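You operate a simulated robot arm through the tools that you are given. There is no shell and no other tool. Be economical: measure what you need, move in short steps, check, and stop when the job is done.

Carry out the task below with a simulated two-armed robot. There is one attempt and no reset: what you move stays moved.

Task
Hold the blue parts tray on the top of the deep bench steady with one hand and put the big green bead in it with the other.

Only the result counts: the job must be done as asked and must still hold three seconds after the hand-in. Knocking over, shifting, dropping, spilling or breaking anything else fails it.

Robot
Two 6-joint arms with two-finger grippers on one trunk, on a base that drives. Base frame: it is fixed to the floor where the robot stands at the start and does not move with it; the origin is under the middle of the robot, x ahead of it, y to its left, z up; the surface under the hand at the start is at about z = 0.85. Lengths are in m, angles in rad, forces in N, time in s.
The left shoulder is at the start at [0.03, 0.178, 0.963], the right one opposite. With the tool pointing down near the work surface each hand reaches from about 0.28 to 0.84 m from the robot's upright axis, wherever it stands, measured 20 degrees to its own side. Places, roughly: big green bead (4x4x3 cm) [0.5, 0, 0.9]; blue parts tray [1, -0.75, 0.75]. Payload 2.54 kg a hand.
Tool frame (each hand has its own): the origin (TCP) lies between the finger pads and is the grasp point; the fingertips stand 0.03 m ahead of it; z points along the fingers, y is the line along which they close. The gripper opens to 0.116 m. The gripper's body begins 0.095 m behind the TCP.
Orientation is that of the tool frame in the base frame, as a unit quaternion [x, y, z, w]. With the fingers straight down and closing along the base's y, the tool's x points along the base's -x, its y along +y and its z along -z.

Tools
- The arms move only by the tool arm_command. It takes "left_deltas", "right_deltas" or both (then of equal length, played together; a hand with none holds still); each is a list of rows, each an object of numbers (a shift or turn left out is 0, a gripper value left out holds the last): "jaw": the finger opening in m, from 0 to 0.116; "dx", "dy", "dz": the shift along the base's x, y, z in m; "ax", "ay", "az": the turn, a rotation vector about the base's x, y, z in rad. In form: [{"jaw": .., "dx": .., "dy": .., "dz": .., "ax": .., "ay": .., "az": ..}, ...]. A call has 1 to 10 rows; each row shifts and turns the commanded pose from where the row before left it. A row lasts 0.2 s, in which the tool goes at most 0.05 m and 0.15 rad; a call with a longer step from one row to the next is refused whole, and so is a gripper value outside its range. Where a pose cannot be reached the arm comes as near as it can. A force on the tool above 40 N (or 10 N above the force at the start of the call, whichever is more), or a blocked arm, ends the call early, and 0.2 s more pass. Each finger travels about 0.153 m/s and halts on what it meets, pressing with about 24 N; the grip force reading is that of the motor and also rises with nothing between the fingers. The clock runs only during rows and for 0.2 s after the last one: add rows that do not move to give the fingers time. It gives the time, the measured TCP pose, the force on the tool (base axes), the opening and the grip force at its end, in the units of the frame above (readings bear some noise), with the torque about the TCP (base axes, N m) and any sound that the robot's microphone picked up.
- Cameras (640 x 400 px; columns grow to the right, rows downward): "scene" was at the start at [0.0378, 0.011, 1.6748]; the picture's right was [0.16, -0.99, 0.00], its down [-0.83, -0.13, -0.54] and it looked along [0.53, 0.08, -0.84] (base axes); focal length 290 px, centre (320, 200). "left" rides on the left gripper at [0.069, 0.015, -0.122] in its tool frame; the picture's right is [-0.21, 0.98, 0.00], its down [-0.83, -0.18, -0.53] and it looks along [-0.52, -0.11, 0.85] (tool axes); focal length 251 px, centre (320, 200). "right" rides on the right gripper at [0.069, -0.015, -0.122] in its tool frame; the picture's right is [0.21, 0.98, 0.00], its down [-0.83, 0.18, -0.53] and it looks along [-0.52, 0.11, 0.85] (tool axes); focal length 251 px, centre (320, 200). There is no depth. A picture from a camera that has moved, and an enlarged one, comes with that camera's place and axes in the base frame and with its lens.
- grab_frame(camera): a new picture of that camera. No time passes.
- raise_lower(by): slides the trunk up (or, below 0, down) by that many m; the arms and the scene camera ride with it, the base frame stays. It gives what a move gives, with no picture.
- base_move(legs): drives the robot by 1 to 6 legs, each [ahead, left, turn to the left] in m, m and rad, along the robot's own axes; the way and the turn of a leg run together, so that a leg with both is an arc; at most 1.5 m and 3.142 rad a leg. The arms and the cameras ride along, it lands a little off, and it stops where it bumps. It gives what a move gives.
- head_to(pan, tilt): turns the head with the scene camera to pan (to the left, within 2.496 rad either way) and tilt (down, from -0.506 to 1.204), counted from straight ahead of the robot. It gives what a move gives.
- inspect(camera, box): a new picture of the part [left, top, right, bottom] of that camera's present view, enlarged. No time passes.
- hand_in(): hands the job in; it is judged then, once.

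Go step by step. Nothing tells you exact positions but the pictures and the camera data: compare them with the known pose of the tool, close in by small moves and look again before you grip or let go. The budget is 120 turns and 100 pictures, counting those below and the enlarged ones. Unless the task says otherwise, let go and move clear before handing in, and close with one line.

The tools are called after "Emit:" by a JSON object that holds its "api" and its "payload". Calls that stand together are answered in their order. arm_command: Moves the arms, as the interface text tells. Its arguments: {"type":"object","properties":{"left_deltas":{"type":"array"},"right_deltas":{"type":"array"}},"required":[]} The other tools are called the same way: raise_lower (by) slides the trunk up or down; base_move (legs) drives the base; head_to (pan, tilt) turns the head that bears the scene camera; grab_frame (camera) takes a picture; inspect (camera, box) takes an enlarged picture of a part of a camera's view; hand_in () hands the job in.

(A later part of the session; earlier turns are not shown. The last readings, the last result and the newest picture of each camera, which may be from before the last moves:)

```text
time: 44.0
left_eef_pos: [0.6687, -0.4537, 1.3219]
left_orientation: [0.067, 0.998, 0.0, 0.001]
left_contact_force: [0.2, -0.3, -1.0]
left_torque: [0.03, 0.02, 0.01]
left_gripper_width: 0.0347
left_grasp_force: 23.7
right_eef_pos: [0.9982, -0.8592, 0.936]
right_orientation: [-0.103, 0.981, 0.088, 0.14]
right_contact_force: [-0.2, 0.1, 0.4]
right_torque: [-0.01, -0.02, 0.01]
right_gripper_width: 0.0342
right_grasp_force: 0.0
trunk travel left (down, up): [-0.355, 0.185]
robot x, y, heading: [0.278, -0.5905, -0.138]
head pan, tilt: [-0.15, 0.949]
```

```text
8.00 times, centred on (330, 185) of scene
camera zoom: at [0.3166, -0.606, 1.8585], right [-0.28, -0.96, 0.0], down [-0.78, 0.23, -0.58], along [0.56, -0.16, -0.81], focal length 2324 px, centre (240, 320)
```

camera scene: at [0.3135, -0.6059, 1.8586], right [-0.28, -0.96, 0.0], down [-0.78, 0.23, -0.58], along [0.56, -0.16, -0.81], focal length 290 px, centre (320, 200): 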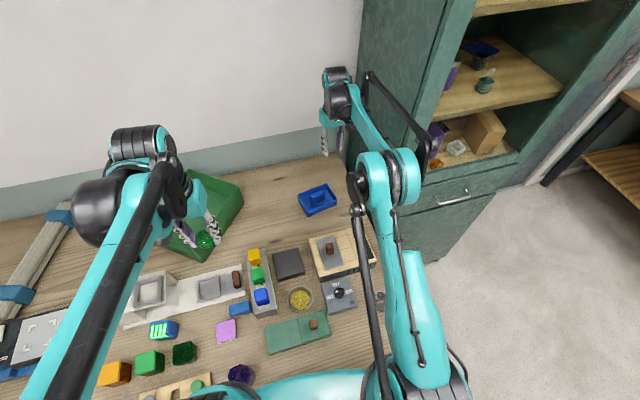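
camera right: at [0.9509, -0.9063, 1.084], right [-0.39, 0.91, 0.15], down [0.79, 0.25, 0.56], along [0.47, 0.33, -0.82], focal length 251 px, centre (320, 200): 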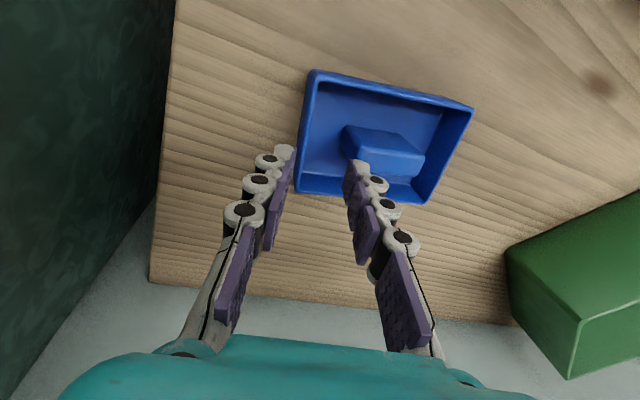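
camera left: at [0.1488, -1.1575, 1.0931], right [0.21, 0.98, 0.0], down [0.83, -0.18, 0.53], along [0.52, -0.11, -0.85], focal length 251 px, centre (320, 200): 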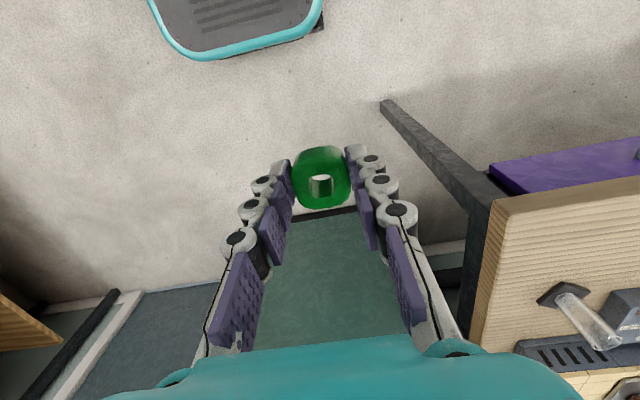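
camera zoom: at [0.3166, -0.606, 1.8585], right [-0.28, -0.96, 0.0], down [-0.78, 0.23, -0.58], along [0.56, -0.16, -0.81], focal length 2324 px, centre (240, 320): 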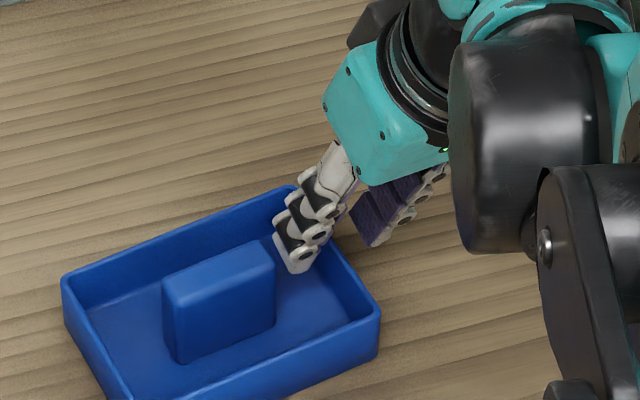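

Reach is fine now. The wall centre is about 8 mm to the right of the jaw centre, so I'll shift, go partway down, and check.

Emit:
{"api": "arm_command", "payload": {"right_deltas": [{"dy": -0.008, "dx": 0.006}, {"dz": -0.015}, {}]}}

Emit:
{"api": "inspect", "payload": {"camera": "right", "box": [230, 60, 470, 210]}}

Emit:
{"api": "inspect", "payload": {"camera": "scene", "box": [290, 160, 370, 210]}}

```text
time: 44.8
left_eef_pos: [0.6672, -0.4535, 1.3218]
left_orientation: [0.066, 0.998, 0.0, 0.001]
left_contact_force: [-1.0, -0.5, -0.5]
left_torque: [-0.02, -0.03, -0.02]
left_gripper_width: 0.0347
left_grasp_force: 23.5
right_eef_pos: [1.0028, -0.8684, 0.9209]
right_orientation: [-0.104, 0.981, 0.088, 0.139]
right_contact_force: [-0.1, -0.2, 0.1]
right_torque: [0.02, -0.03, -0.01]
right_gripper_width: 0.0341
right_grasp_force: 0.1
trunk travel left (down, up): [-0.355, 0.185]
robot x, y, heading: [0.2767, -0.5905, -0.13]
head pan, tilt: [-0.15, 0.949]
```

```text
2.67 times, centred on (350, 135) of right
camera zoom: at [0.9107, -0.9199, 1.0141], right [-0.42, 0.9, 0.08], down [0.6, 0.21, 0.77], along [0.68, 0.37, -0.63], focal length 670 px, centre (240, 373)
```

zoom: 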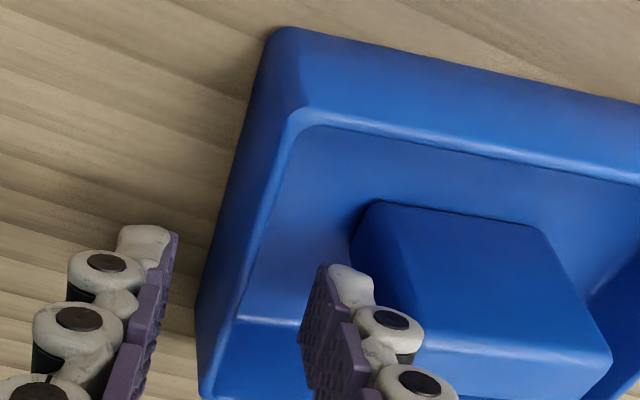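

```text
8.00 times, centred on (330, 185) of scene
camera zoom: at [0.3156, -0.6062, 1.8585], right [-0.28, -0.96, 0.0], down [-0.78, 0.23, -0.58], along [0.56, -0.16, -0.81], focal length 2324 px, centre (240, 320)
```

zoom: 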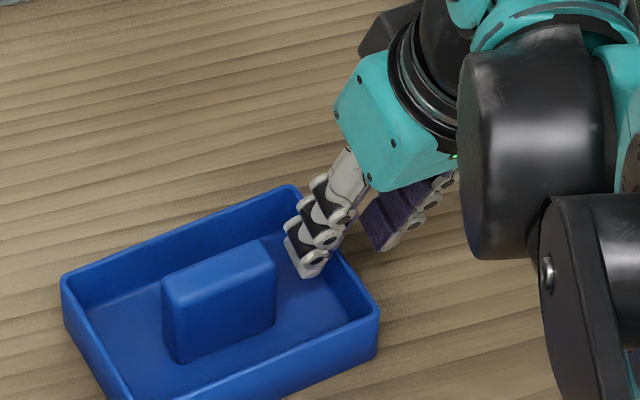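

The wall is now centred between the fingers. I'll slide slightly along the wall away from the handle block, lower, and close gently.

Emit:
{"api": "arm_command", "payload": {"right_deltas": [{"dx": 0.012, "dy": 0.0023}, {"dz": -0.01}, {"dz": -0.008}, {}]}}

Emit:
{"api": "inspect", "payload": {"camera": "right", "box": [230, 60, 470, 210]}}

Emit:
{"api": "inspect", "payload": {"camera": "scene", "box": [290, 160, 370, 210]}}

```text
time: 45.8
left_eef_pos: [0.6687, -0.4527, 1.3205]
left_orientation: [0.067, 0.998, -0.001, 0.001]
left_contact_force: [0.5, 0.2, -0.6]
left_torque: [-0.02, 0.05, 0.03]
left_gripper_width: 0.0348
left_grasp_force: 23.8
right_eef_pos: [1.0164, -0.8667, 0.9042]
right_orientation: [-0.103, 0.981, 0.088, 0.14]
right_contact_force: [-0.2, 0.2, -0.5]
right_torque: [-0.01, 0.03, 0.01]
right_gripper_width: 0.0341
right_grasp_force: 0.0
trunk travel left (down, up): [-0.355, 0.185]
robot x, y, heading: [0.2761, -0.5903, -0.132]
head pan, tilt: [-0.15, 0.949]
```

```text
2.67 times, centred on (350, 135) of right
camera zoom: at [0.9222, -0.9175, 0.9964], right [-0.42, 0.9, 0.08], down [0.6, 0.21, 0.77], along [0.68, 0.37, -0.63], focal length 670 px, centre (240, 373)
```

zoom: 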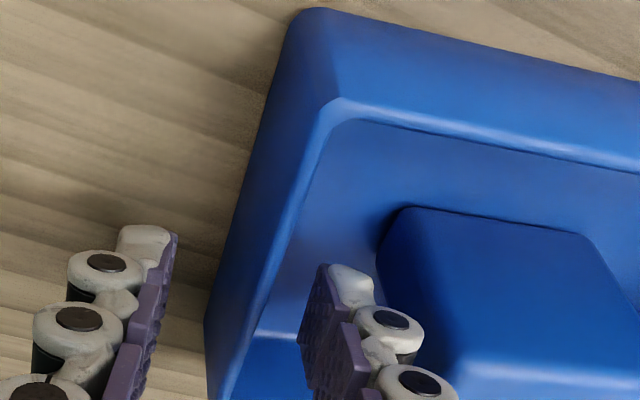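

```text
8.00 times, centred on (330, 185) of scene
camera zoom: at [0.3158, -0.6062, 1.8585], right [-0.28, -0.96, 0.0], down [-0.78, 0.23, -0.58], along [0.56, -0.16, -0.81], focal length 2324 px, centre (240, 320)
```

zoom: 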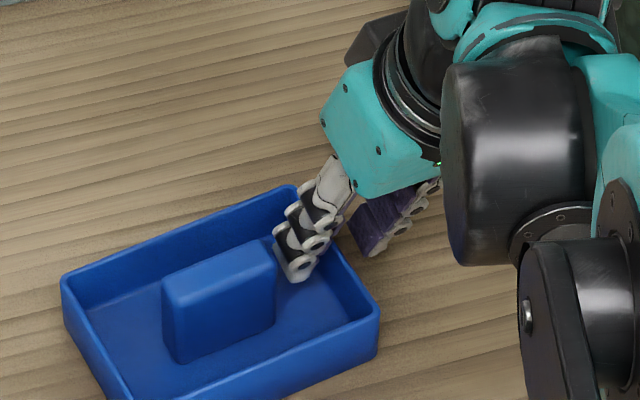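

The wall is about 5 mm toward the inner finger. I'll centre the jaw and then close in steps.

Emit:
{"api": "arm_command", "payload": {"right_deltas": [{"dy": 0.005, "dx": -0.001}, {"jaw": 0.02}, {}]}}

Emit:
{"api": "inspect", "payload": {"camera": "right", "box": [230, 60, 470, 210]}}

```text
time: 46.6
left_eef_pos: [0.6685, -0.4524, 1.32]
left_orientation: [0.067, 0.998, 0.0, 0.0]
left_contact_force: [1.3, 1.3, -1.1]
left_torque: [0.03, 0.03, -0.01]
left_gripper_width: 0.0348
left_grasp_force: 24.0
right_eef_pos: [1.0133, -0.8607, 0.9035]
right_orientation: [-0.103, 0.981, 0.088, 0.14]
right_contact_force: [0.6, 0.5, 0.4]
right_torque: [0.01, 0.0, -0.02]
right_gripper_width: 0.0199
right_grasp_force: 0.0
trunk travel left (down, up): [-0.355, 0.185]
robot x, y, heading: [0.2744, -0.5879, -0.135]
head pan, tilt: [-0.15, 0.949]
```

```text
2.67 times, centred on (350, 135) of right
camera zoom: at [0.9214, -0.9126, 0.9966], right [-0.42, 0.9, 0.08], down [0.6, 0.21, 0.77], along [0.68, 0.37, -0.63], focal length 670 px, centre (240, 373)
```

zoom: 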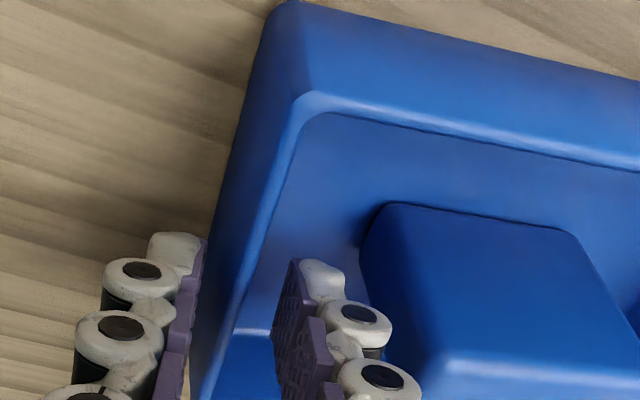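

The wall is well centred, so I'll close on it.

Emit:
{"api": "arm_command", "payload": {"right_deltas": [{"jaw": 0.012}, {"jaw": 0.006}, {"jaw": 0.002}, {}]}}

Emit:
{"api": "inspect", "payload": {"camera": "right", "box": [230, 60, 470, 210]}}

Emit:
{"api": "inspect", "payload": {"camera": "scene", "box": [270, 150, 390, 225]}}

```text
time: 47.6
left_eef_pos: [0.6675, -0.4518, 1.3203]
left_orientation: [0.067, 0.998, 0.0, 0.001]
left_contact_force: [0.2, 1.0, 0.0]
left_torque: [-0.01, 0.03, -0.01]
left_gripper_width: 0.0348
left_grasp_force: 23.7
right_eef_pos: [1.0141, -0.861, 0.9028]
right_orientation: [-0.103, 0.981, 0.088, 0.14]
right_contact_force: [0.2, 0.2, -0.6]
right_torque: [-0.11, -0.03, -0.03]
right_gripper_width: 0.0059
right_grasp_force: 24.2
trunk travel left (down, up): [-0.355, 0.185]
robot x, y, heading: [0.2768, -0.5889, -0.131]
head pan, tilt: [-0.15, 0.949]
```

```text
2.67 times, centred on (350, 135) of right
camera zoom: at [0.9215, -0.9126, 0.9965], right [-0.42, 0.9, 0.08], down [0.6, 0.21, 0.77], along [0.68, 0.37, -0.63], focal length 670 px, centre (240, 373)
```

zoom: 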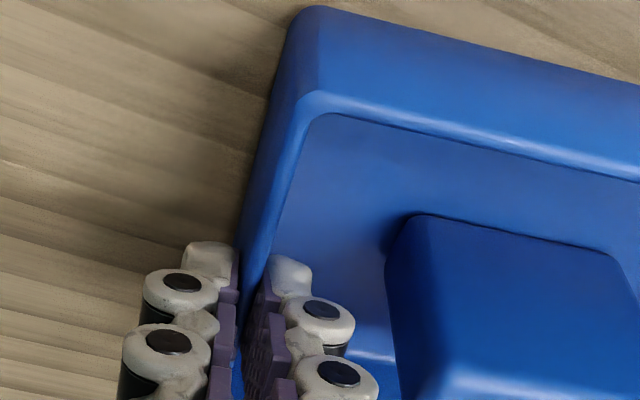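

```text
5.33 times, centred on (330, 188) of scene
camera zoom: at [0.3161, -0.6063, 1.8585], right [-0.28, -0.96, 0.0], down [-0.78, 0.23, -0.58], along [0.56, -0.16, -0.81], focal length 1549 px, centre (267, 267)
```

zoom: 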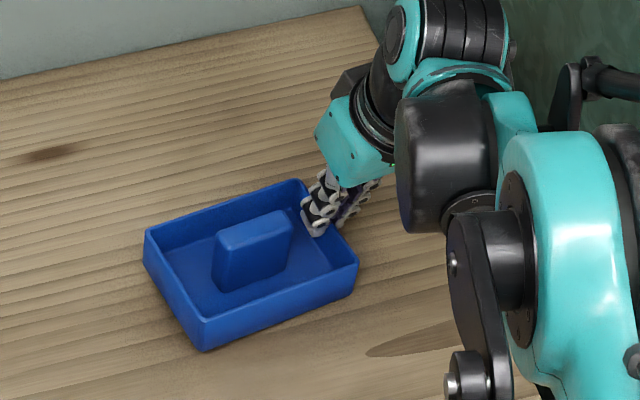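

The tray wall is gripped at 0.006 m with 24 N. Now I'll bring the left hand with the bead towards the tray's near-left corner, staying high.

Emit:
{"api": "arm_command", "payload": {"left_deltas": [{"dx": 0.028, "dy": -0.026, "dz": -0.015, "az": 0.03}, {"dx": 0.028, "dy": -0.026, "dz": -0.015, "az": 0.03}, {"dx": 0.028, "dy": -0.026, "dz": -0.015, "az": 0.03}, {"dx": 0.028, "dy": -0.026, "dz": -0.015, "az": 0.03}, {"dx": 0.028, "dy": -0.026, "dz": -0.015, "az": 0.03}, {"dx": 0.028, "dy": -0.026, "dz": -0.015, "az": 0.03}, {"dx": 0.028, "dy": -0.026, "dz": -0.015, "az": 0.03}, {"dx": 0.028, "dy": -0.026, "dz": -0.015, "az": 0.03}, {"dx": 0.028, "dy": -0.026, "dz": -0.015, "az": 0.03}, {}]}}

Emit:
{"api": "arm_command", "payload": {"left_deltas": [{"ax": -0.1, "ay": -0.1}, {"ax": -0.1, "ay": -0.1}, {"dx": 0.02, "dz": -0.02}, {}]}}

Emit:
{"api": "grab_frame", "payload": {"camera": "left"}}

Emit:
{"api": "grab_frame", "payload": {"camera": "scene"}}

```text
time: 49.8
left_eef_pos: [0.9215, -0.6867, 1.1862]
left_orientation: [-0.069, 0.998, 0.001, 0.001]
left_contact_force: [-0.6, -0.1, -1.1]
left_torque: [0.0, -0.02, -0.02]
left_gripper_width: 0.0348
left_grasp_force: 24.2
right_eef_pos: [1.0132, -0.8613, 0.9031]
right_orientation: [-0.103, 0.981, 0.088, 0.14]
right_contact_force: [-0.1, -0.3, -2.5]
right_torque: [-0.08, -0.02, -0.02]
right_gripper_width: 0.0061
right_grasp_force: 24.2
trunk travel left (down, up): [-0.355, 0.185]
robot x, y, heading: [0.2755, -0.5901, -0.131]
head pan, tilt: [-0.15, 0.949]
```

```text
time: 50.8
left_eef_pos: [0.9404, -0.6862, 1.1658]
left_orientation: [-0.068, 0.988, -0.106, 0.094]
left_contact_force: [0.0, -0.6, -0.9]
left_torque: [0.01, -0.05, 0.0]
left_gripper_width: 0.0347
left_grasp_force: 23.5
right_eef_pos: [1.0145, -0.8613, 0.9031]
right_orientation: [-0.103, 0.981, 0.088, 0.14]
right_contact_force: [0.5, 0.6, -2.3]
right_torque: [-0.1, -0.02, -0.04]
right_gripper_width: 0.0059
right_grasp_force: 24.1
trunk travel left (down, up): [-0.355, 0.185]
robot x, y, heading: [0.2765, -0.5901, -0.133]
head pan, tilt: [-0.15, 0.949]
```

```text
57 pictures are left
camera left: at [0.8466, -0.6577, 1.2684], right [0.1, 0.98, -0.18], down [0.72, 0.06, 0.69], along [0.69, -0.2, -0.7], focal length 251 px, centre (320, 200)
```

left: 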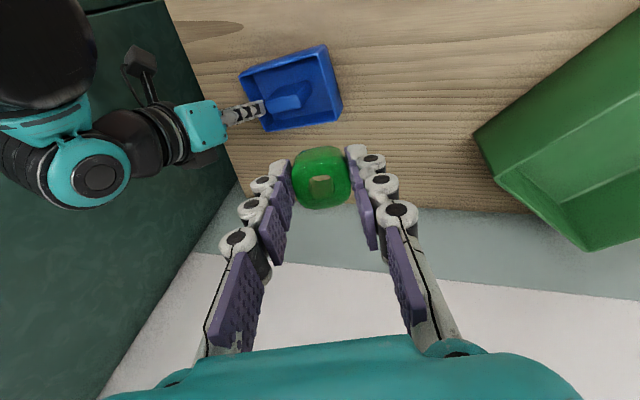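

```text
56 pictures are left
camera scene: at [0.3152, -0.6061, 1.8585], right [-0.28, -0.96, 0.0], down [-0.78, 0.23, -0.58], along [0.56, -0.16, -0.81], focal length 290 px, centre (320, 200)
```

scene: 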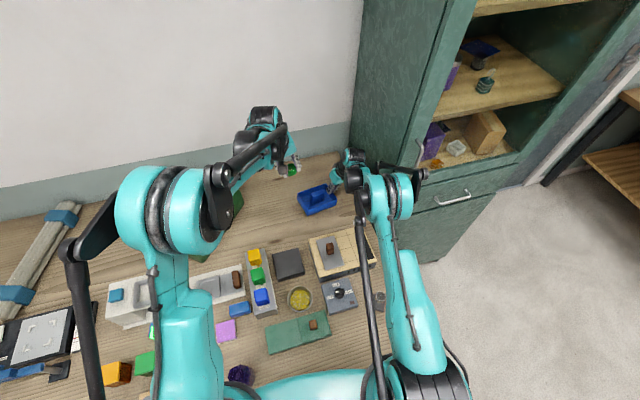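

The right hand leaves room on the left. I'll zoom in on the tray from the left camera to locate its corner.

Emit:
{"api": "inspect", "payload": {"camera": "left", "box": [220, 30, 364, 120]}}

```text
4.44 times, centred on (292, 75) of left
camera zoom: at [0.8466, -0.6577, 1.2684], right [0.1, 0.98, -0.18], down [0.72, 0.06, 0.69], along [0.69, -0.2, -0.7], focal length 1118 px, centre (444, 756)
```

zoom: 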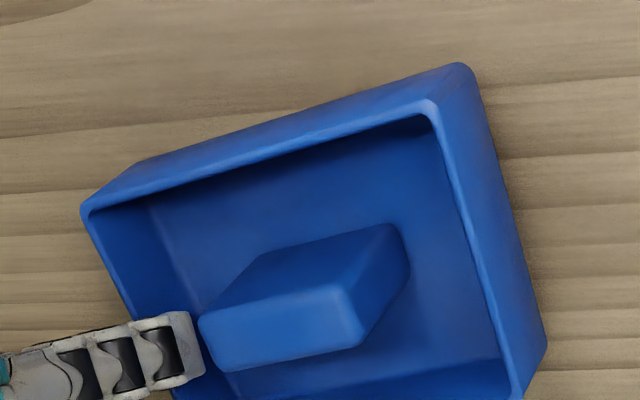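

The tray's near-left corner rim is at about (0.942, -0.739), so the bead target is about (0.972, -0.759). I'll lower in stages to hover above it.

Emit:
{"api": "arm_command", "payload": {"left_deltas": [{"dx": 0.01, "dy": -0.02, "dz": -0.04}, {"dx": 0.01, "dy": -0.02, "dz": -0.04}, {"dx": 0.008, "dy": -0.02, "dz": -0.04}, {"dy": -0.009, "dz": -0.04}, {}]}}

Emit:
{"api": "grab_frame", "payload": {"camera": "left"}}

Emit:
{"api": "inspect", "payload": {"camera": "scene", "box": [250, 140, 394, 230]}}

```text
time: 52.0
left_eef_pos: [0.9672, -0.7561, 1.0049]
left_orientation: [-0.068, 0.988, -0.106, 0.094]
left_contact_force: [-0.5, -1.2, -0.5]
left_torque: [-0.02, 0.0, 0.06]
left_gripper_width: 0.0346
left_grasp_force: 24.2
right_eef_pos: [1.0148, -0.8612, 0.9029]
right_orientation: [-0.104, 0.981, 0.089, 0.14]
right_contact_force: [-0.3, -0.2, -0.1]
right_torque: [-0.11, 0.1, 0.02]
right_gripper_width: 0.0061
right_grasp_force: 23.9
trunk travel left (down, up): [-0.355, 0.185]
robot x, y, heading: [0.2774, -0.5914, -0.133]
head pan, tilt: [-0.15, 0.949]
```

```text
54 pictures are left
camera left: at [0.8743, -0.7273, 1.107], right [0.1, 0.98, -0.18], down [0.72, 0.06, 0.69], along [0.69, -0.2, -0.7], focal length 251 px, centre (320, 200)
```

left: 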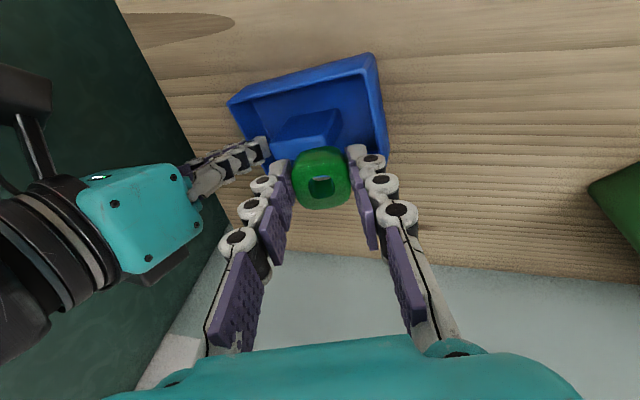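

```text
4.44 times, centred on (322, 185) of scene
camera zoom: at [0.3163, -0.6063, 1.8585], right [-0.28, -0.96, 0.0], down [-0.78, 0.23, -0.58], along [0.56, -0.16, -0.81], focal length 1291 px, centre (311, 267)
```

zoom: 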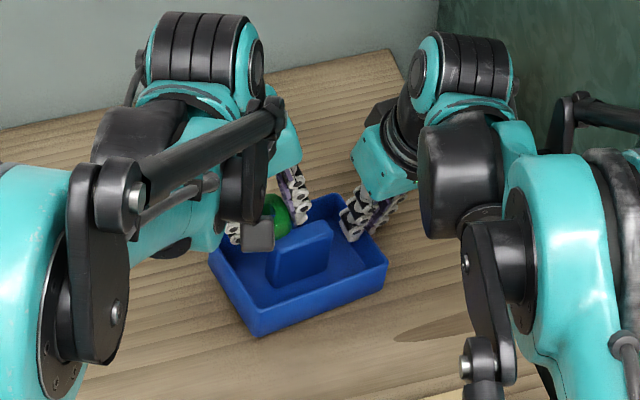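

Clearances look good and the bead is over the corner. I'll lower to just above the rim and check.

Emit:
{"api": "arm_command", "payload": {"left_deltas": [{"dz": -0.03}, {"dz": -0.024}, {}]}}

Emit:
{"api": "inspect", "payload": {"camera": "left", "box": [200, 50, 440, 200]}}

Emit:
{"api": "inspect", "payload": {"camera": "scene", "box": [280, 160, 360, 210]}}

Emit:
{"api": "grab_frame", "payload": {"camera": "right"}}

```text
time: 52.8
left_eef_pos: [0.9685, -0.7555, 0.9513]
left_orientation: [-0.068, 0.988, -0.105, 0.093]
left_contact_force: [-0.5, 0.1, 1.1]
left_torque: [0.02, -0.01, -0.01]
left_gripper_width: 0.0348
left_grasp_force: 24.2
right_eef_pos: [1.0138, -0.8601, 0.9032]
right_orientation: [-0.103, 0.981, 0.089, 0.14]
right_contact_force: [0.0, 1.1, -2.4]
right_torque: [-0.23, -0.12, 0.01]
right_gripper_width: 0.0058
right_grasp_force: 23.8
trunk travel left (down, up): [-0.355, 0.185]
robot x, y, heading: [0.2755, -0.5897, -0.13]
head pan, tilt: [-0.15, 0.949]
```

```text
2.67 times, centred on (320, 125) of left
camera zoom: at [0.875, -0.7267, 1.0537], right [0.1, 0.98, -0.18], down [0.72, 0.06, 0.69], along [0.69, -0.2, -0.7], focal length 670 px, centre (320, 400)
```

zoom: 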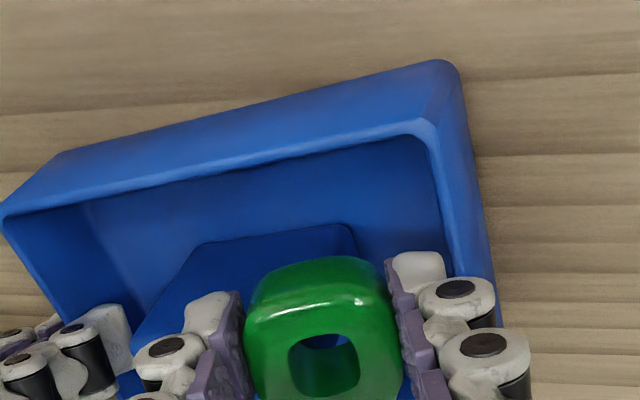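

```text
8.00 times, centred on (320, 185) of scene
camera zoom: at [0.3162, -0.6064, 1.8585], right [-0.28, -0.96, 0.0], down [-0.78, 0.23, -0.58], along [0.56, -0.16, -0.81], focal length 2324 px, centre (320, 320)
```

zoom: 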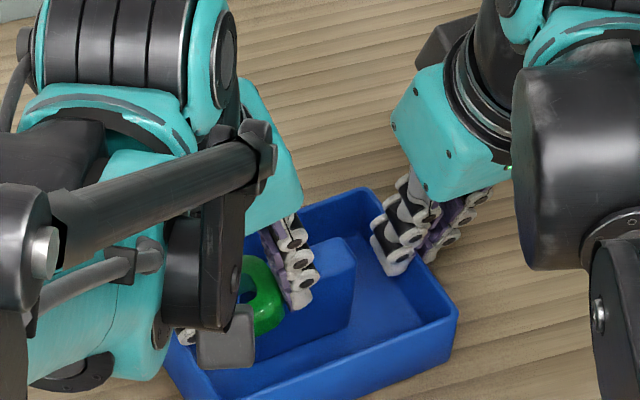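

```text
50 pictures are left
camera right: at [0.9215, -0.9127, 0.9964], right [-0.42, 0.9, 0.08], down [0.6, 0.21, 0.77], along [0.68, 0.37, -0.63], focal length 251 px, centre (320, 200)
```

right: 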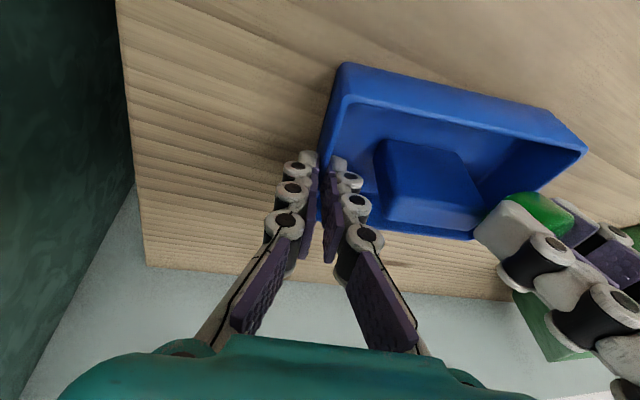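

The bead is over the near-left corner pocket. I'll nudge 3 mm toward the corner, lower just above the rim, and look once more.

Emit:
{"api": "arm_command", "payload": {"left_deltas": [{"dx": -0.003, "dy": 0.003, "dz": -0.012}, {"dz": -0.01}, {}]}}

Emit:
{"api": "inspect", "payload": {"camera": "left", "box": [200, 50, 440, 200]}}

Emit:
{"api": "inspect", "payload": {"camera": "right", "box": [400, 100, 640, 250]}}

```text
time: 53.5
left_eef_pos: [0.9651, -0.7538, 0.9334]
left_orientation: [-0.067, 0.987, -0.107, 0.096]
left_contact_force: [-2.6, 0.2, 13.2]
left_torque: [-0.25, -0.2, -0.06]
left_gripper_width: 0.0348
left_grasp_force: 23.6
right_eef_pos: [1.0142, -0.8613, 0.9042]
right_orientation: [-0.103, 0.981, 0.087, 0.141]
right_contact_force: [-0.8, -0.1, 5.0]
right_torque: [-0.36, 0.17, -0.08]
right_gripper_width: 0.0059
right_grasp_force: 24.5
trunk travel left (down, up): [-0.355, 0.185]
robot x, y, heading: [0.2781, -0.5905, -0.129]
head pan, tilt: [-0.15, 0.949]
stopped in row 3 (left hand): the force on the tool passed its limit at 42 N (the readings are from after the stop); the commanded pose is now the measured one
```

```text
2.67 times, centred on (320, 125) of left
camera zoom: at [0.8705, -0.7243, 1.0352], right [0.1, 0.98, -0.18], down [0.71, 0.06, 0.7], along [0.69, -0.2, -0.69], focal length 670 px, centre (320, 400)
```

zoom: 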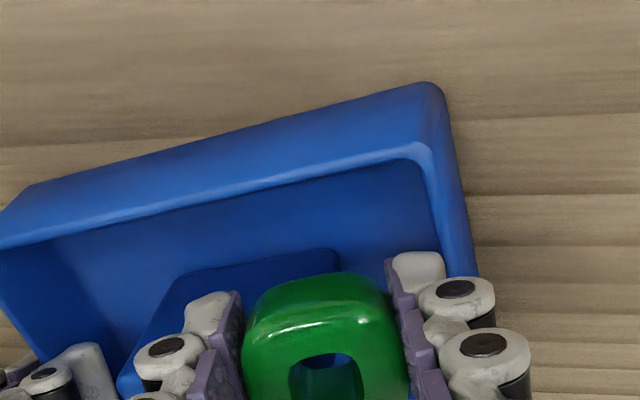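

```text
2.67 times, centred on (520, 175) of right
camera zoom: at [0.9198, -0.9126, 0.9978], right [-0.42, 0.9, 0.08], down [0.6, 0.21, 0.77], along [0.68, 0.37, -0.63], focal length 670 px, centre (-213, 267)
```

zoom: 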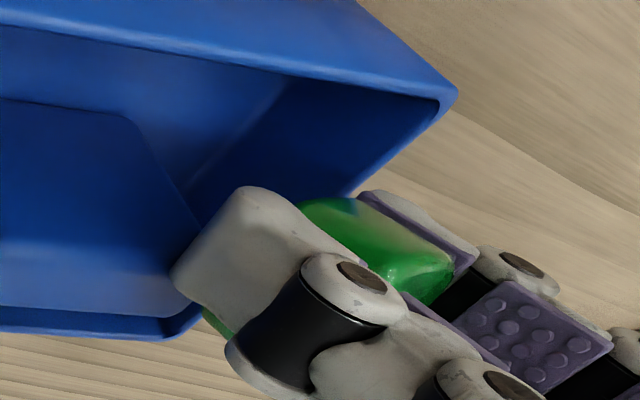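

The bead touched the handle's near-left corner, since the contact torque points there. I'll lift, take most of the tilt out of the bead so it fits the corner pocket, and re-aim closer to the corner.

Emit:
{"api": "arm_command", "payload": {"left_deltas": [{"dz": 0.03}, {"ay": 0.08, "ax": 0.05}, {"ay": 0.08, "ax": 0.05}, {}]}}

Emit:
{"api": "inspect", "payload": {"camera": "left", "box": [200, 30, 440, 180]}}

Emit:
{"api": "grab_frame", "payload": {"camera": "right"}}

```text
time: 54.5
left_eef_pos: [0.9644, -0.7557, 0.9632]
left_orientation: [-0.071, 0.996, -0.052, 0.019]
left_contact_force: [1.0, -0.1, -0.4]
left_torque: [-0.02, 0.01, -0.02]
left_gripper_width: 0.0351
left_grasp_force: 23.4
right_eef_pos: [1.0137, -0.8626, 0.9044]
right_orientation: [-0.103, 0.981, 0.088, 0.141]
right_contact_force: [-3.0, -5.9, 18.4]
right_torque: [-0.32, -0.01, 0.03]
right_gripper_width: 0.0061
right_grasp_force: 23.8
trunk travel left (down, up): [-0.355, 0.185]
robot x, y, heading: [0.276, -0.5898, -0.13]
head pan, tilt: [-0.15, 0.949]
```

```text
2.67 times, centred on (320, 105) of left
camera zoom: at [0.8883, -0.736, 1.0802], right [0.08, 0.99, -0.1], down [0.82, -0.01, 0.58], along [0.57, -0.12, -0.81], focal length 670 px, centre (320, 453)
```

zoom: 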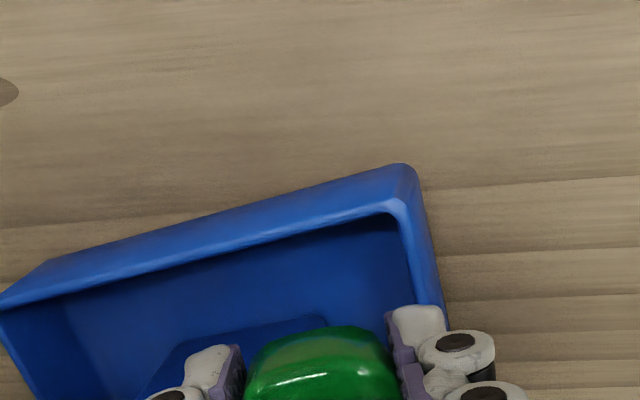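

```text
46 pictures are left
camera right: at [0.92, -0.9133, 0.9973], right [-0.42, 0.9, 0.08], down [0.6, 0.21, 0.77], along [0.68, 0.37, -0.63], focal length 251 px, centre (320, 200)
```

right: 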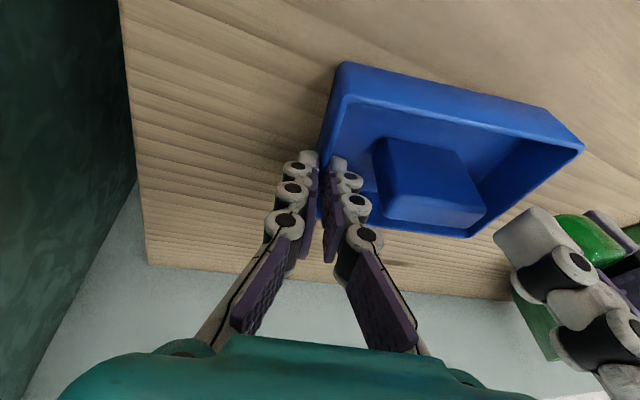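

With the bead nearly level, it should go about 6 mm further left to fit the corner. I'll shift, relax the right hand slightly, and lower carefully.

Emit:
{"api": "arm_command", "payload": {"left_deltas": [{"dy": 0.006, "dx": 0.001}, {"dz": -0.018}, {"dz": -0.014}, {}]}}

Emit:
{"api": "inspect", "payload": {"camera": "left", "box": [200, 50, 440, 200]}}

Emit:
{"api": "inspect", "payload": {"camera": "right", "box": [400, 100, 640, 250]}}

```text
time: 55.5
left_eef_pos: [0.9657, -0.7476, 0.9313]
left_orientation: [-0.072, 0.996, -0.052, 0.019]
left_contact_force: [-2.8, 6.8, 2.7]
left_torque: [0.17, 0.06, 0.13]
left_gripper_width: 0.0348
left_grasp_force: 24.2
right_eef_pos: [1.014, -0.8613, 0.9041]
right_orientation: [-0.103, 0.981, 0.087, 0.141]
right_contact_force: [-1.3, -8.3, 14.6]
right_torque: [-0.4, -0.24, 0.01]
right_gripper_width: 0.0059
right_grasp_force: 24.1
trunk travel left (down, up): [-0.355, 0.185]
robot x, y, heading: [0.2755, -0.5901, -0.131]
head pan, tilt: [-0.15, 0.949]
```

```text
2.67 times, centred on (320, 125) of left
camera zoom: at [0.8893, -0.7286, 1.0484], right [0.08, 0.99, -0.1], down [0.82, -0.01, 0.58], along [0.57, -0.12, -0.81], focal length 670 px, centre (320, 400)
```

zoom: 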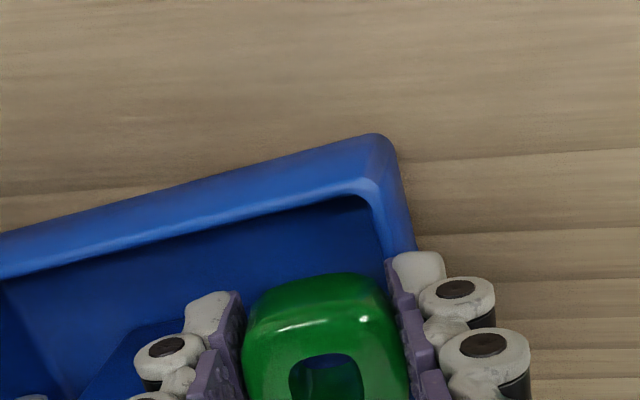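

```text
2.67 times, centred on (520, 175) of right
camera zoom: at [0.9201, -0.9126, 0.9973], right [-0.42, 0.9, 0.08], down [0.6, 0.21, 0.77], along [0.68, 0.37, -0.63], focal length 670 px, centre (-213, 267)
```

zoom: 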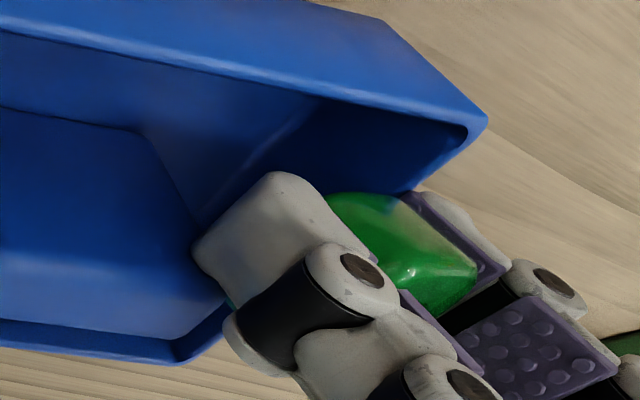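

Comparing views, the gripped tray is tilted with its left side raised about 1 cm, because the leaning fingers rotated the wall. I'll lift the bead clear and roll the right hand back so the tray lies flat again.

Emit:
{"api": "arm_command", "payload": {"left_deltas": [{"dz": 0.04}, {}, {}, {}], "right_deltas": [{}, {"ax": -0.04, "ay": -0.008}, {"ax": -0.035, "ay": -0.007}, {}]}}

Emit:
{"api": "grab_frame", "payload": {"camera": "right"}}

Emit:
{"api": "inspect", "payload": {"camera": "scene", "box": [270, 150, 390, 225]}}

```text
time: 56.5
left_eef_pos: [0.9659, -0.7477, 0.9713]
left_orientation: [-0.072, 0.996, -0.053, 0.019]
left_contact_force: [-0.2, 0.5, -0.3]
left_torque: [0.0, -0.03, 0.0]
left_gripper_width: 0.0346
left_grasp_force: 23.8
right_eef_pos: [1.0145, -0.8608, 0.9036]
right_orientation: [-0.109, 0.982, 0.05, 0.145]
right_contact_force: [-3.4, 2.9, 12.3]
right_torque: [0.15, -0.13, 0.07]
right_gripper_width: 0.0062
right_grasp_force: 23.9
trunk travel left (down, up): [-0.355, 0.185]
robot x, y, heading: [0.2797, -0.5929, -0.134]
head pan, tilt: [-0.15, 0.949]
```

```text
43 pictures are left
camera right: at [0.9191, -0.9045, 0.9993], right [-0.42, 0.91, 0.0], down [0.58, 0.27, 0.76], along [0.69, 0.33, -0.65], focal length 251 px, centre (320, 200)
```

right: 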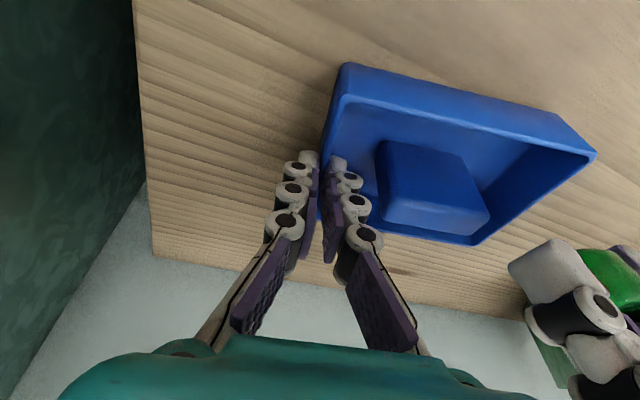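

```text
5.33 times, centred on (330, 188) of scene
camera zoom: at [0.3138, -0.6054, 1.8586], right [-0.28, -0.96, 0.0], down [-0.78, 0.23, -0.58], along [0.56, -0.16, -0.81], focal length 1549 px, centre (267, 267)
```

zoom: 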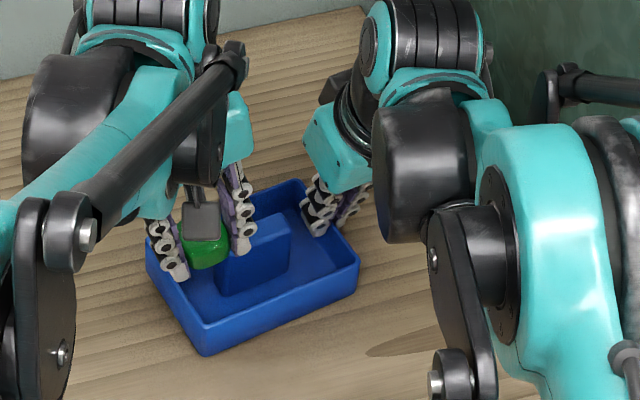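

The tray looks flat again, with its corners back at their original image positions. I'll recheck the corner from the left camera.

Emit:
{"api": "inspect", "payload": {"camera": "left", "box": [200, 30, 440, 180]}}

Emit:
{"api": "inspect", "payload": {"camera": "right", "box": [320, 60, 600, 250]}}

```text
2.67 times, centred on (320, 105) of left
camera zoom: at [0.8895, -0.7293, 1.0884], right [0.08, 0.99, -0.1], down [0.82, -0.01, 0.58], along [0.57, -0.12, -0.81], focal length 670 px, centre (320, 453)
```

zoom: 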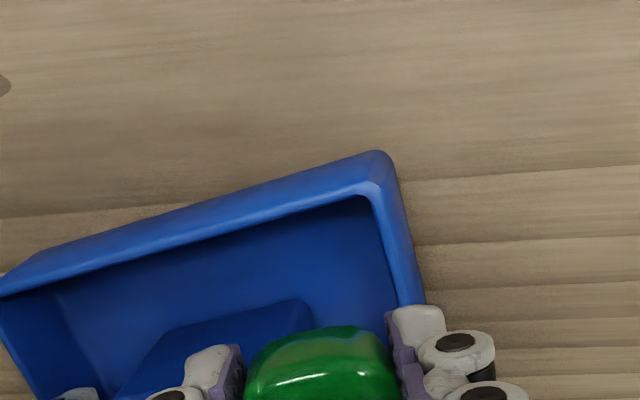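

```text
2.11 times, centred on (460, 155) of right
camera zoom: at [0.9191, -0.9045, 0.9993], right [-0.42, 0.91, 0.0], down [0.58, 0.27, 0.76], along [0.69, 0.33, -0.65], focal length 529 px, centre (25, 295)
```

zoom: 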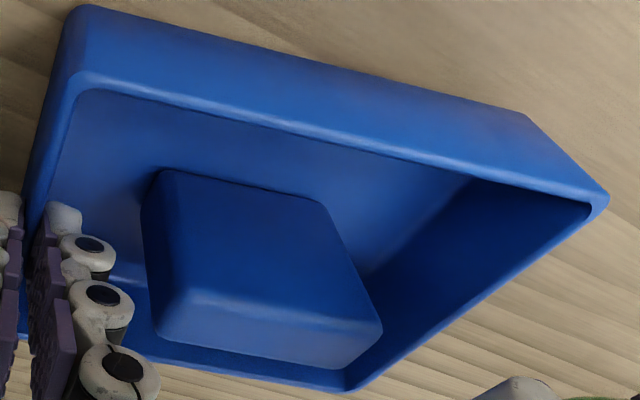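

The pocket corner is now clear: handle corner at about (0.984, -0.766) and inner tray corner at about (0.938, -0.735). The bead should go to about (0.961, -0.750), so I'll shift 6 mm nearer, align the yaw, and lower.

Emit:
{"api": "arm_command", "payload": {"left_deltas": [{"dx": -0.005, "dy": -0.001, "az": 0.05}, {"dz": -0.022}, {"dz": -0.014}, {}]}}

Emit:
{"api": "inspect", "payload": {"camera": "left", "box": [200, 50, 440, 200]}}

Emit:
{"api": "grab_frame", "payload": {"camera": "right"}}

```text
time: 57.5
left_eef_pos: [0.9602, -0.7477, 0.9338]
left_orientation: [-0.095, 0.994, -0.053, 0.021]
left_contact_force: [-0.1, -0.2, -0.3]
left_torque: [0.01, -0.02, -0.01]
left_gripper_width: 0.0349
left_grasp_force: 23.2
right_eef_pos: [1.0147, -0.8614, 0.9044]
right_orientation: [-0.109, 0.982, 0.051, 0.144]
right_contact_force: [-1.5, 3.6, 11.1]
right_torque: [0.16, -0.13, 0.02]
right_gripper_width: 0.006
right_grasp_force: 24.0
trunk travel left (down, up): [-0.355, 0.185]
robot x, y, heading: [0.2739, -0.5893, -0.133]
head pan, tilt: [-0.15, 0.949]
```

```text
2.67 times, centred on (320, 125) of left
camera zoom: at [0.8833, -0.7337, 1.0516], right [0.03, 0.99, -0.1], down [0.82, 0.04, 0.58], along [0.58, -0.1, -0.81], focal length 670 px, centre (320, 400)
```

zoom: 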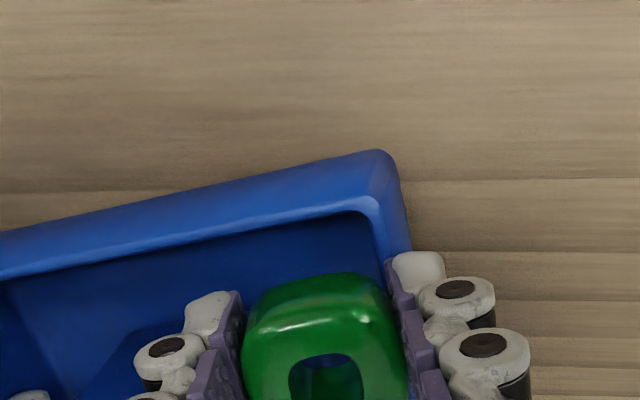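

```text
38 pictures are left
camera right: at [0.9193, -0.9052, 0.9993], right [-0.42, 0.91, 0.0], down [0.58, 0.27, 0.76], along [0.69, 0.32, -0.65], focal length 251 px, centre (320, 200)
```

right: 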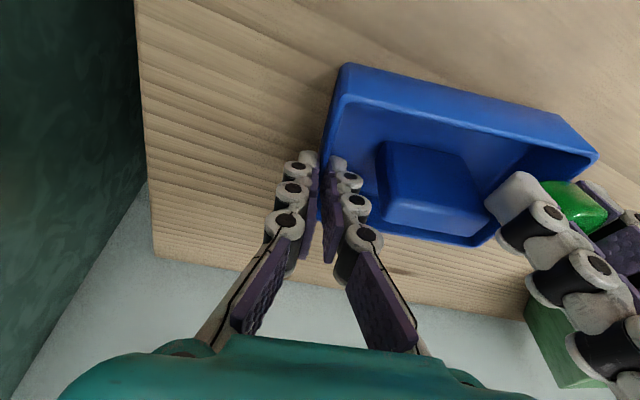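

No contact so far. I'll nudge 2 mm inward and lower the last centimetre slowly.

Emit:
{"api": "arm_command", "payload": {"left_deltas": [{"dx": 0.002, "dy": -0.002, "dz": -0.004}, {"dz": -0.004}, {}]}}

Emit:
{"api": "inspect", "payload": {"camera": "right", "box": [440, 110, 640, 235]}}

Emit:
{"api": "inspect", "payload": {"camera": "scene", "box": [280, 160, 360, 210]}}

```text
time: 58.3
left_eef_pos: [0.9632, -0.7499, 0.9271]
left_orientation: [-0.096, 0.994, -0.052, 0.021]
left_contact_force: [-0.9, 6.0, 1.6]
left_torque: [0.17, 0.04, 0.17]
left_gripper_width: 0.0348
left_grasp_force: 23.9
right_eef_pos: [1.0136, -0.8611, 0.9047]
right_orientation: [-0.108, 0.982, 0.048, 0.144]
right_contact_force: [0.3, -0.5, 9.9]
right_torque: [-0.07, -0.35, 0.11]
right_gripper_width: 0.0059
right_grasp_force: 23.6
trunk travel left (down, up): [-0.355, 0.185]
robot x, y, heading: [0.2772, -0.5904, -0.131]
head pan, tilt: [-0.15, 0.949]
```

```text
3.20 times, centred on (540, 172) of right
camera zoom: at [0.9193, -0.9055, 0.9992], right [-0.42, 0.91, 0.0], down [0.59, 0.27, 0.76], along [0.69, 0.32, -0.65], focal length 805 px, centre (-384, 288)
```

zoom: 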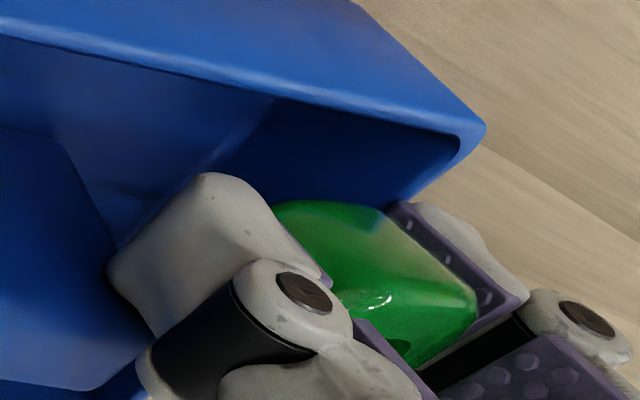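

```text
8.00 times, centred on (320, 185) of scene
camera zoom: at [0.3143, -0.605, 1.8586], right [-0.28, -0.96, 0.0], down [-0.78, 0.23, -0.58], along [0.56, -0.16, -0.81], focal length 2324 px, centre (320, 320)
```

zoom: 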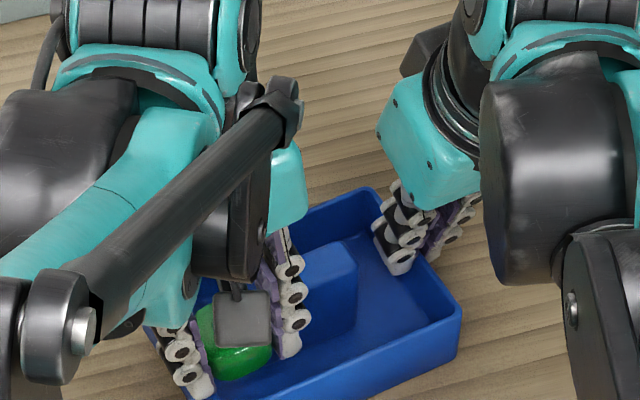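

There's a light side contact with the handle end, so I'll undo that nudge and see whether the force clears.

Emit:
{"api": "arm_command", "payload": {"left_deltas": [{"dx": -0.003, "dy": 0.002}, {}]}}

Emit:
{"api": "inspect", "payload": {"camera": "left", "box": [200, 60, 440, 210]}}

```text
time: 58.9
left_eef_pos: [0.9597, -0.7496, 0.9265]
left_orientation: [-0.095, 0.994, -0.052, 0.021]
left_contact_force: [0.2, -0.4, -0.5]
left_torque: [-0.01, 0.01, 0.0]
left_gripper_width: 0.0347
left_grasp_force: 24.6
right_eef_pos: [1.013, -0.8601, 0.9028]
right_orientation: [-0.109, 0.982, 0.051, 0.145]
right_contact_force: [0.6, 0.7, 12.6]
right_torque: [-0.12, -0.19, 0.11]
right_gripper_width: 0.0058
right_grasp_force: 24.4
trunk travel left (down, up): [-0.355, 0.185]
robot x, y, heading: [0.2768, -0.5915, -0.13]
head pan, tilt: [-0.15, 0.949]
```

```text
2.67 times, centred on (320, 135) of left
camera zoom: at [0.8825, -0.7344, 1.0435], right [0.03, 0.99, -0.1], down [0.82, 0.04, 0.58], along [0.58, -0.1, -0.81], focal length 670 px, centre (320, 373)
```

zoom: 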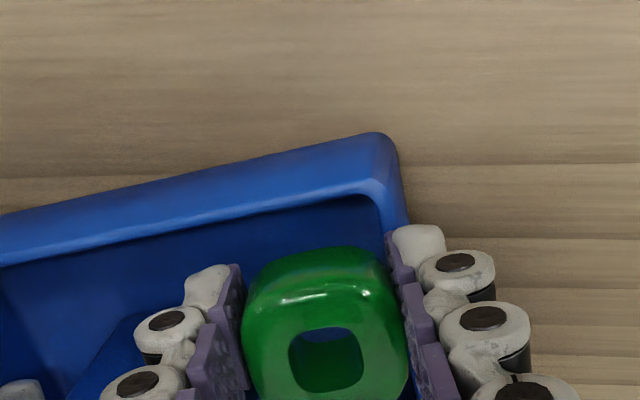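

The contact is cleared. I'll lower 4 mm more, then open slightly to release the bead.

Emit:
{"api": "arm_command", "payload": {"left_deltas": [{"dz": -0.004}, {"jaw": 0.04}, {"jaw": 0.046}, {}]}}

Emit:
{"api": "inspect", "payload": {"camera": "left", "box": [200, 60, 440, 210]}}

Emit:
{"api": "inspect", "payload": {"camera": "right", "box": [440, 110, 640, 235]}}

```text
time: 59.9
left_eef_pos: [0.9603, -0.7492, 0.9225]
left_orientation: [-0.096, 0.994, -0.052, 0.022]
left_contact_force: [0.1, -0.3, 0.6]
left_torque: [-0.01, 0.04, 0.0]
left_gripper_width: 0.0459
left_grasp_force: 0.0
right_eef_pos: [1.0154, -0.8614, 0.9037]
right_orientation: [-0.108, 0.982, 0.05, 0.144]
right_contact_force: [0.3, -0.8, 11.8]
right_torque: [-0.17, -0.08, 0.05]
right_gripper_width: 0.006
right_grasp_force: 24.3
trunk travel left (down, up): [-0.355, 0.185]
robot x, y, heading: [0.2813, -0.5883, -0.131]
head pan, tilt: [-0.15, 0.949]
```

```text
2.67 times, centred on (320, 135) of left
camera zoom: at [0.8828, -0.7341, 1.0396], right [0.03, 0.99, -0.1], down [0.82, 0.04, 0.58], along [0.58, -0.1, -0.81], focal length 670 px, centre (320, 373)
```

zoom: 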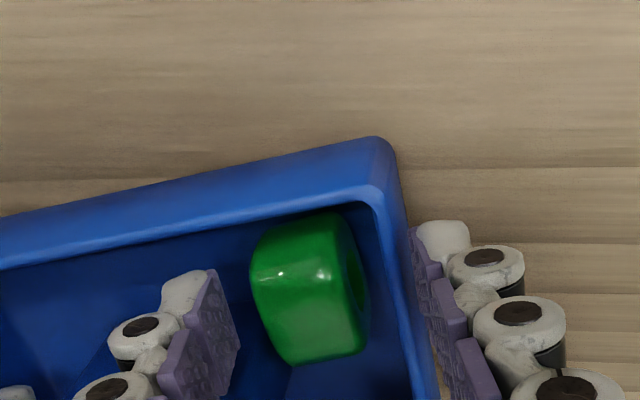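

```text
3.20 times, centred on (540, 172) of right
camera zoom: at [0.9193, -0.9058, 0.9991], right [-0.42, 0.91, 0.0], down [0.59, 0.27, 0.76], along [0.69, 0.32, -0.65], focal length 805 px, centre (-384, 288)
```

zoom: 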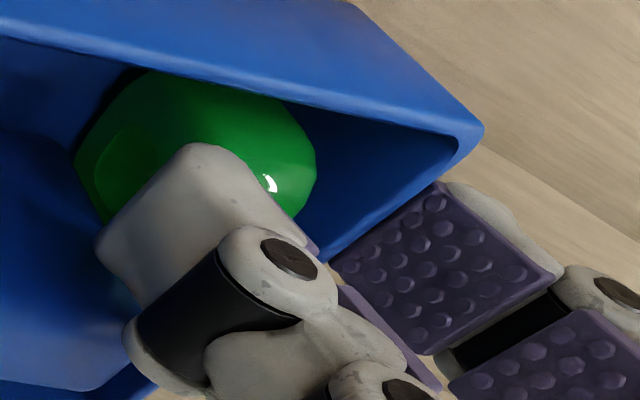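

The bead dropped into the tray. I'll lift the left hand straight up and look.

Emit:
{"api": "arm_command", "payload": {"left_deltas": [{"dz": 0.03}, {"dz": 0.04}, {"dz": 0.04}, {"dz": 0.04, "dy": 0.02}, {"dz": 0.04, "dy": 0.025}, {"dx": -0.02, "dy": 0.04}, {"dx": -0.02, "dy": 0.04}, {}]}}

Emit:
{"api": "grab_frame", "payload": {"camera": "right"}}

Emit:
{"api": "inspect", "payload": {"camera": "scene", "box": [270, 150, 390, 225]}}

```text
time: 61.7
left_eef_pos: [0.9196, -0.624, 1.1119]
left_orientation: [-0.096, 0.994, -0.052, 0.02]
left_contact_force: [-0.1, 0.7, 0.0]
left_torque: [0.03, -0.02, 0.03]
left_gripper_width: 0.0459
left_grasp_force: 0.1
right_eef_pos: [1.0132, -0.8613, 0.9043]
right_orientation: [-0.108, 0.982, 0.05, 0.144]
right_contact_force: [-1.6, 0.0, 8.8]
right_torque: [-0.09, -0.1, -0.03]
right_gripper_width: 0.0061
right_grasp_force: 24.0
trunk travel left (down, up): [-0.355, 0.185]
robot x, y, heading: [0.2774, -0.5885, -0.128]
head pan, tilt: [-0.15, 0.949]
```

```text
32 pictures are left
camera right: at [0.9191, -0.9058, 0.999], right [-0.42, 0.91, 0.0], down [0.59, 0.27, 0.76], along [0.69, 0.33, -0.65], focal length 251 px, centre (320, 200)
```

right: 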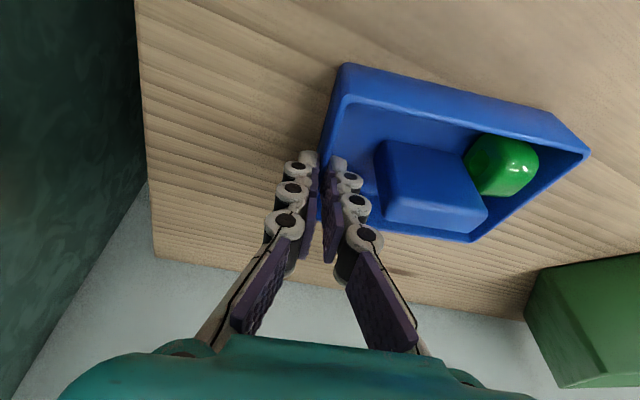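

```text
5.33 times, centred on (330, 188) of scene
camera zoom: at [0.3142, -0.6065, 1.8586], right [-0.28, -0.96, 0.0], down [-0.78, 0.23, -0.58], along [0.56, -0.16, -0.81], focal length 1549 px, centre (267, 267)
```

zoom: 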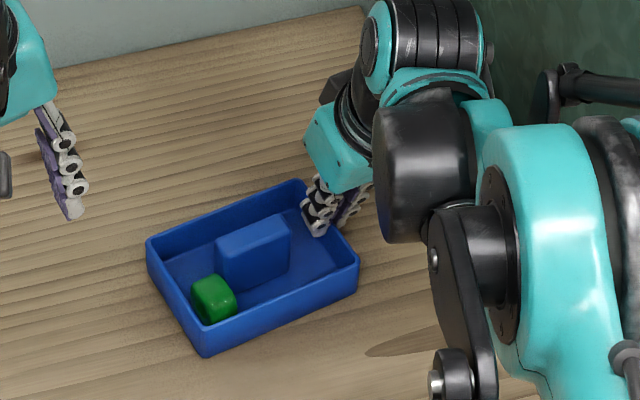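

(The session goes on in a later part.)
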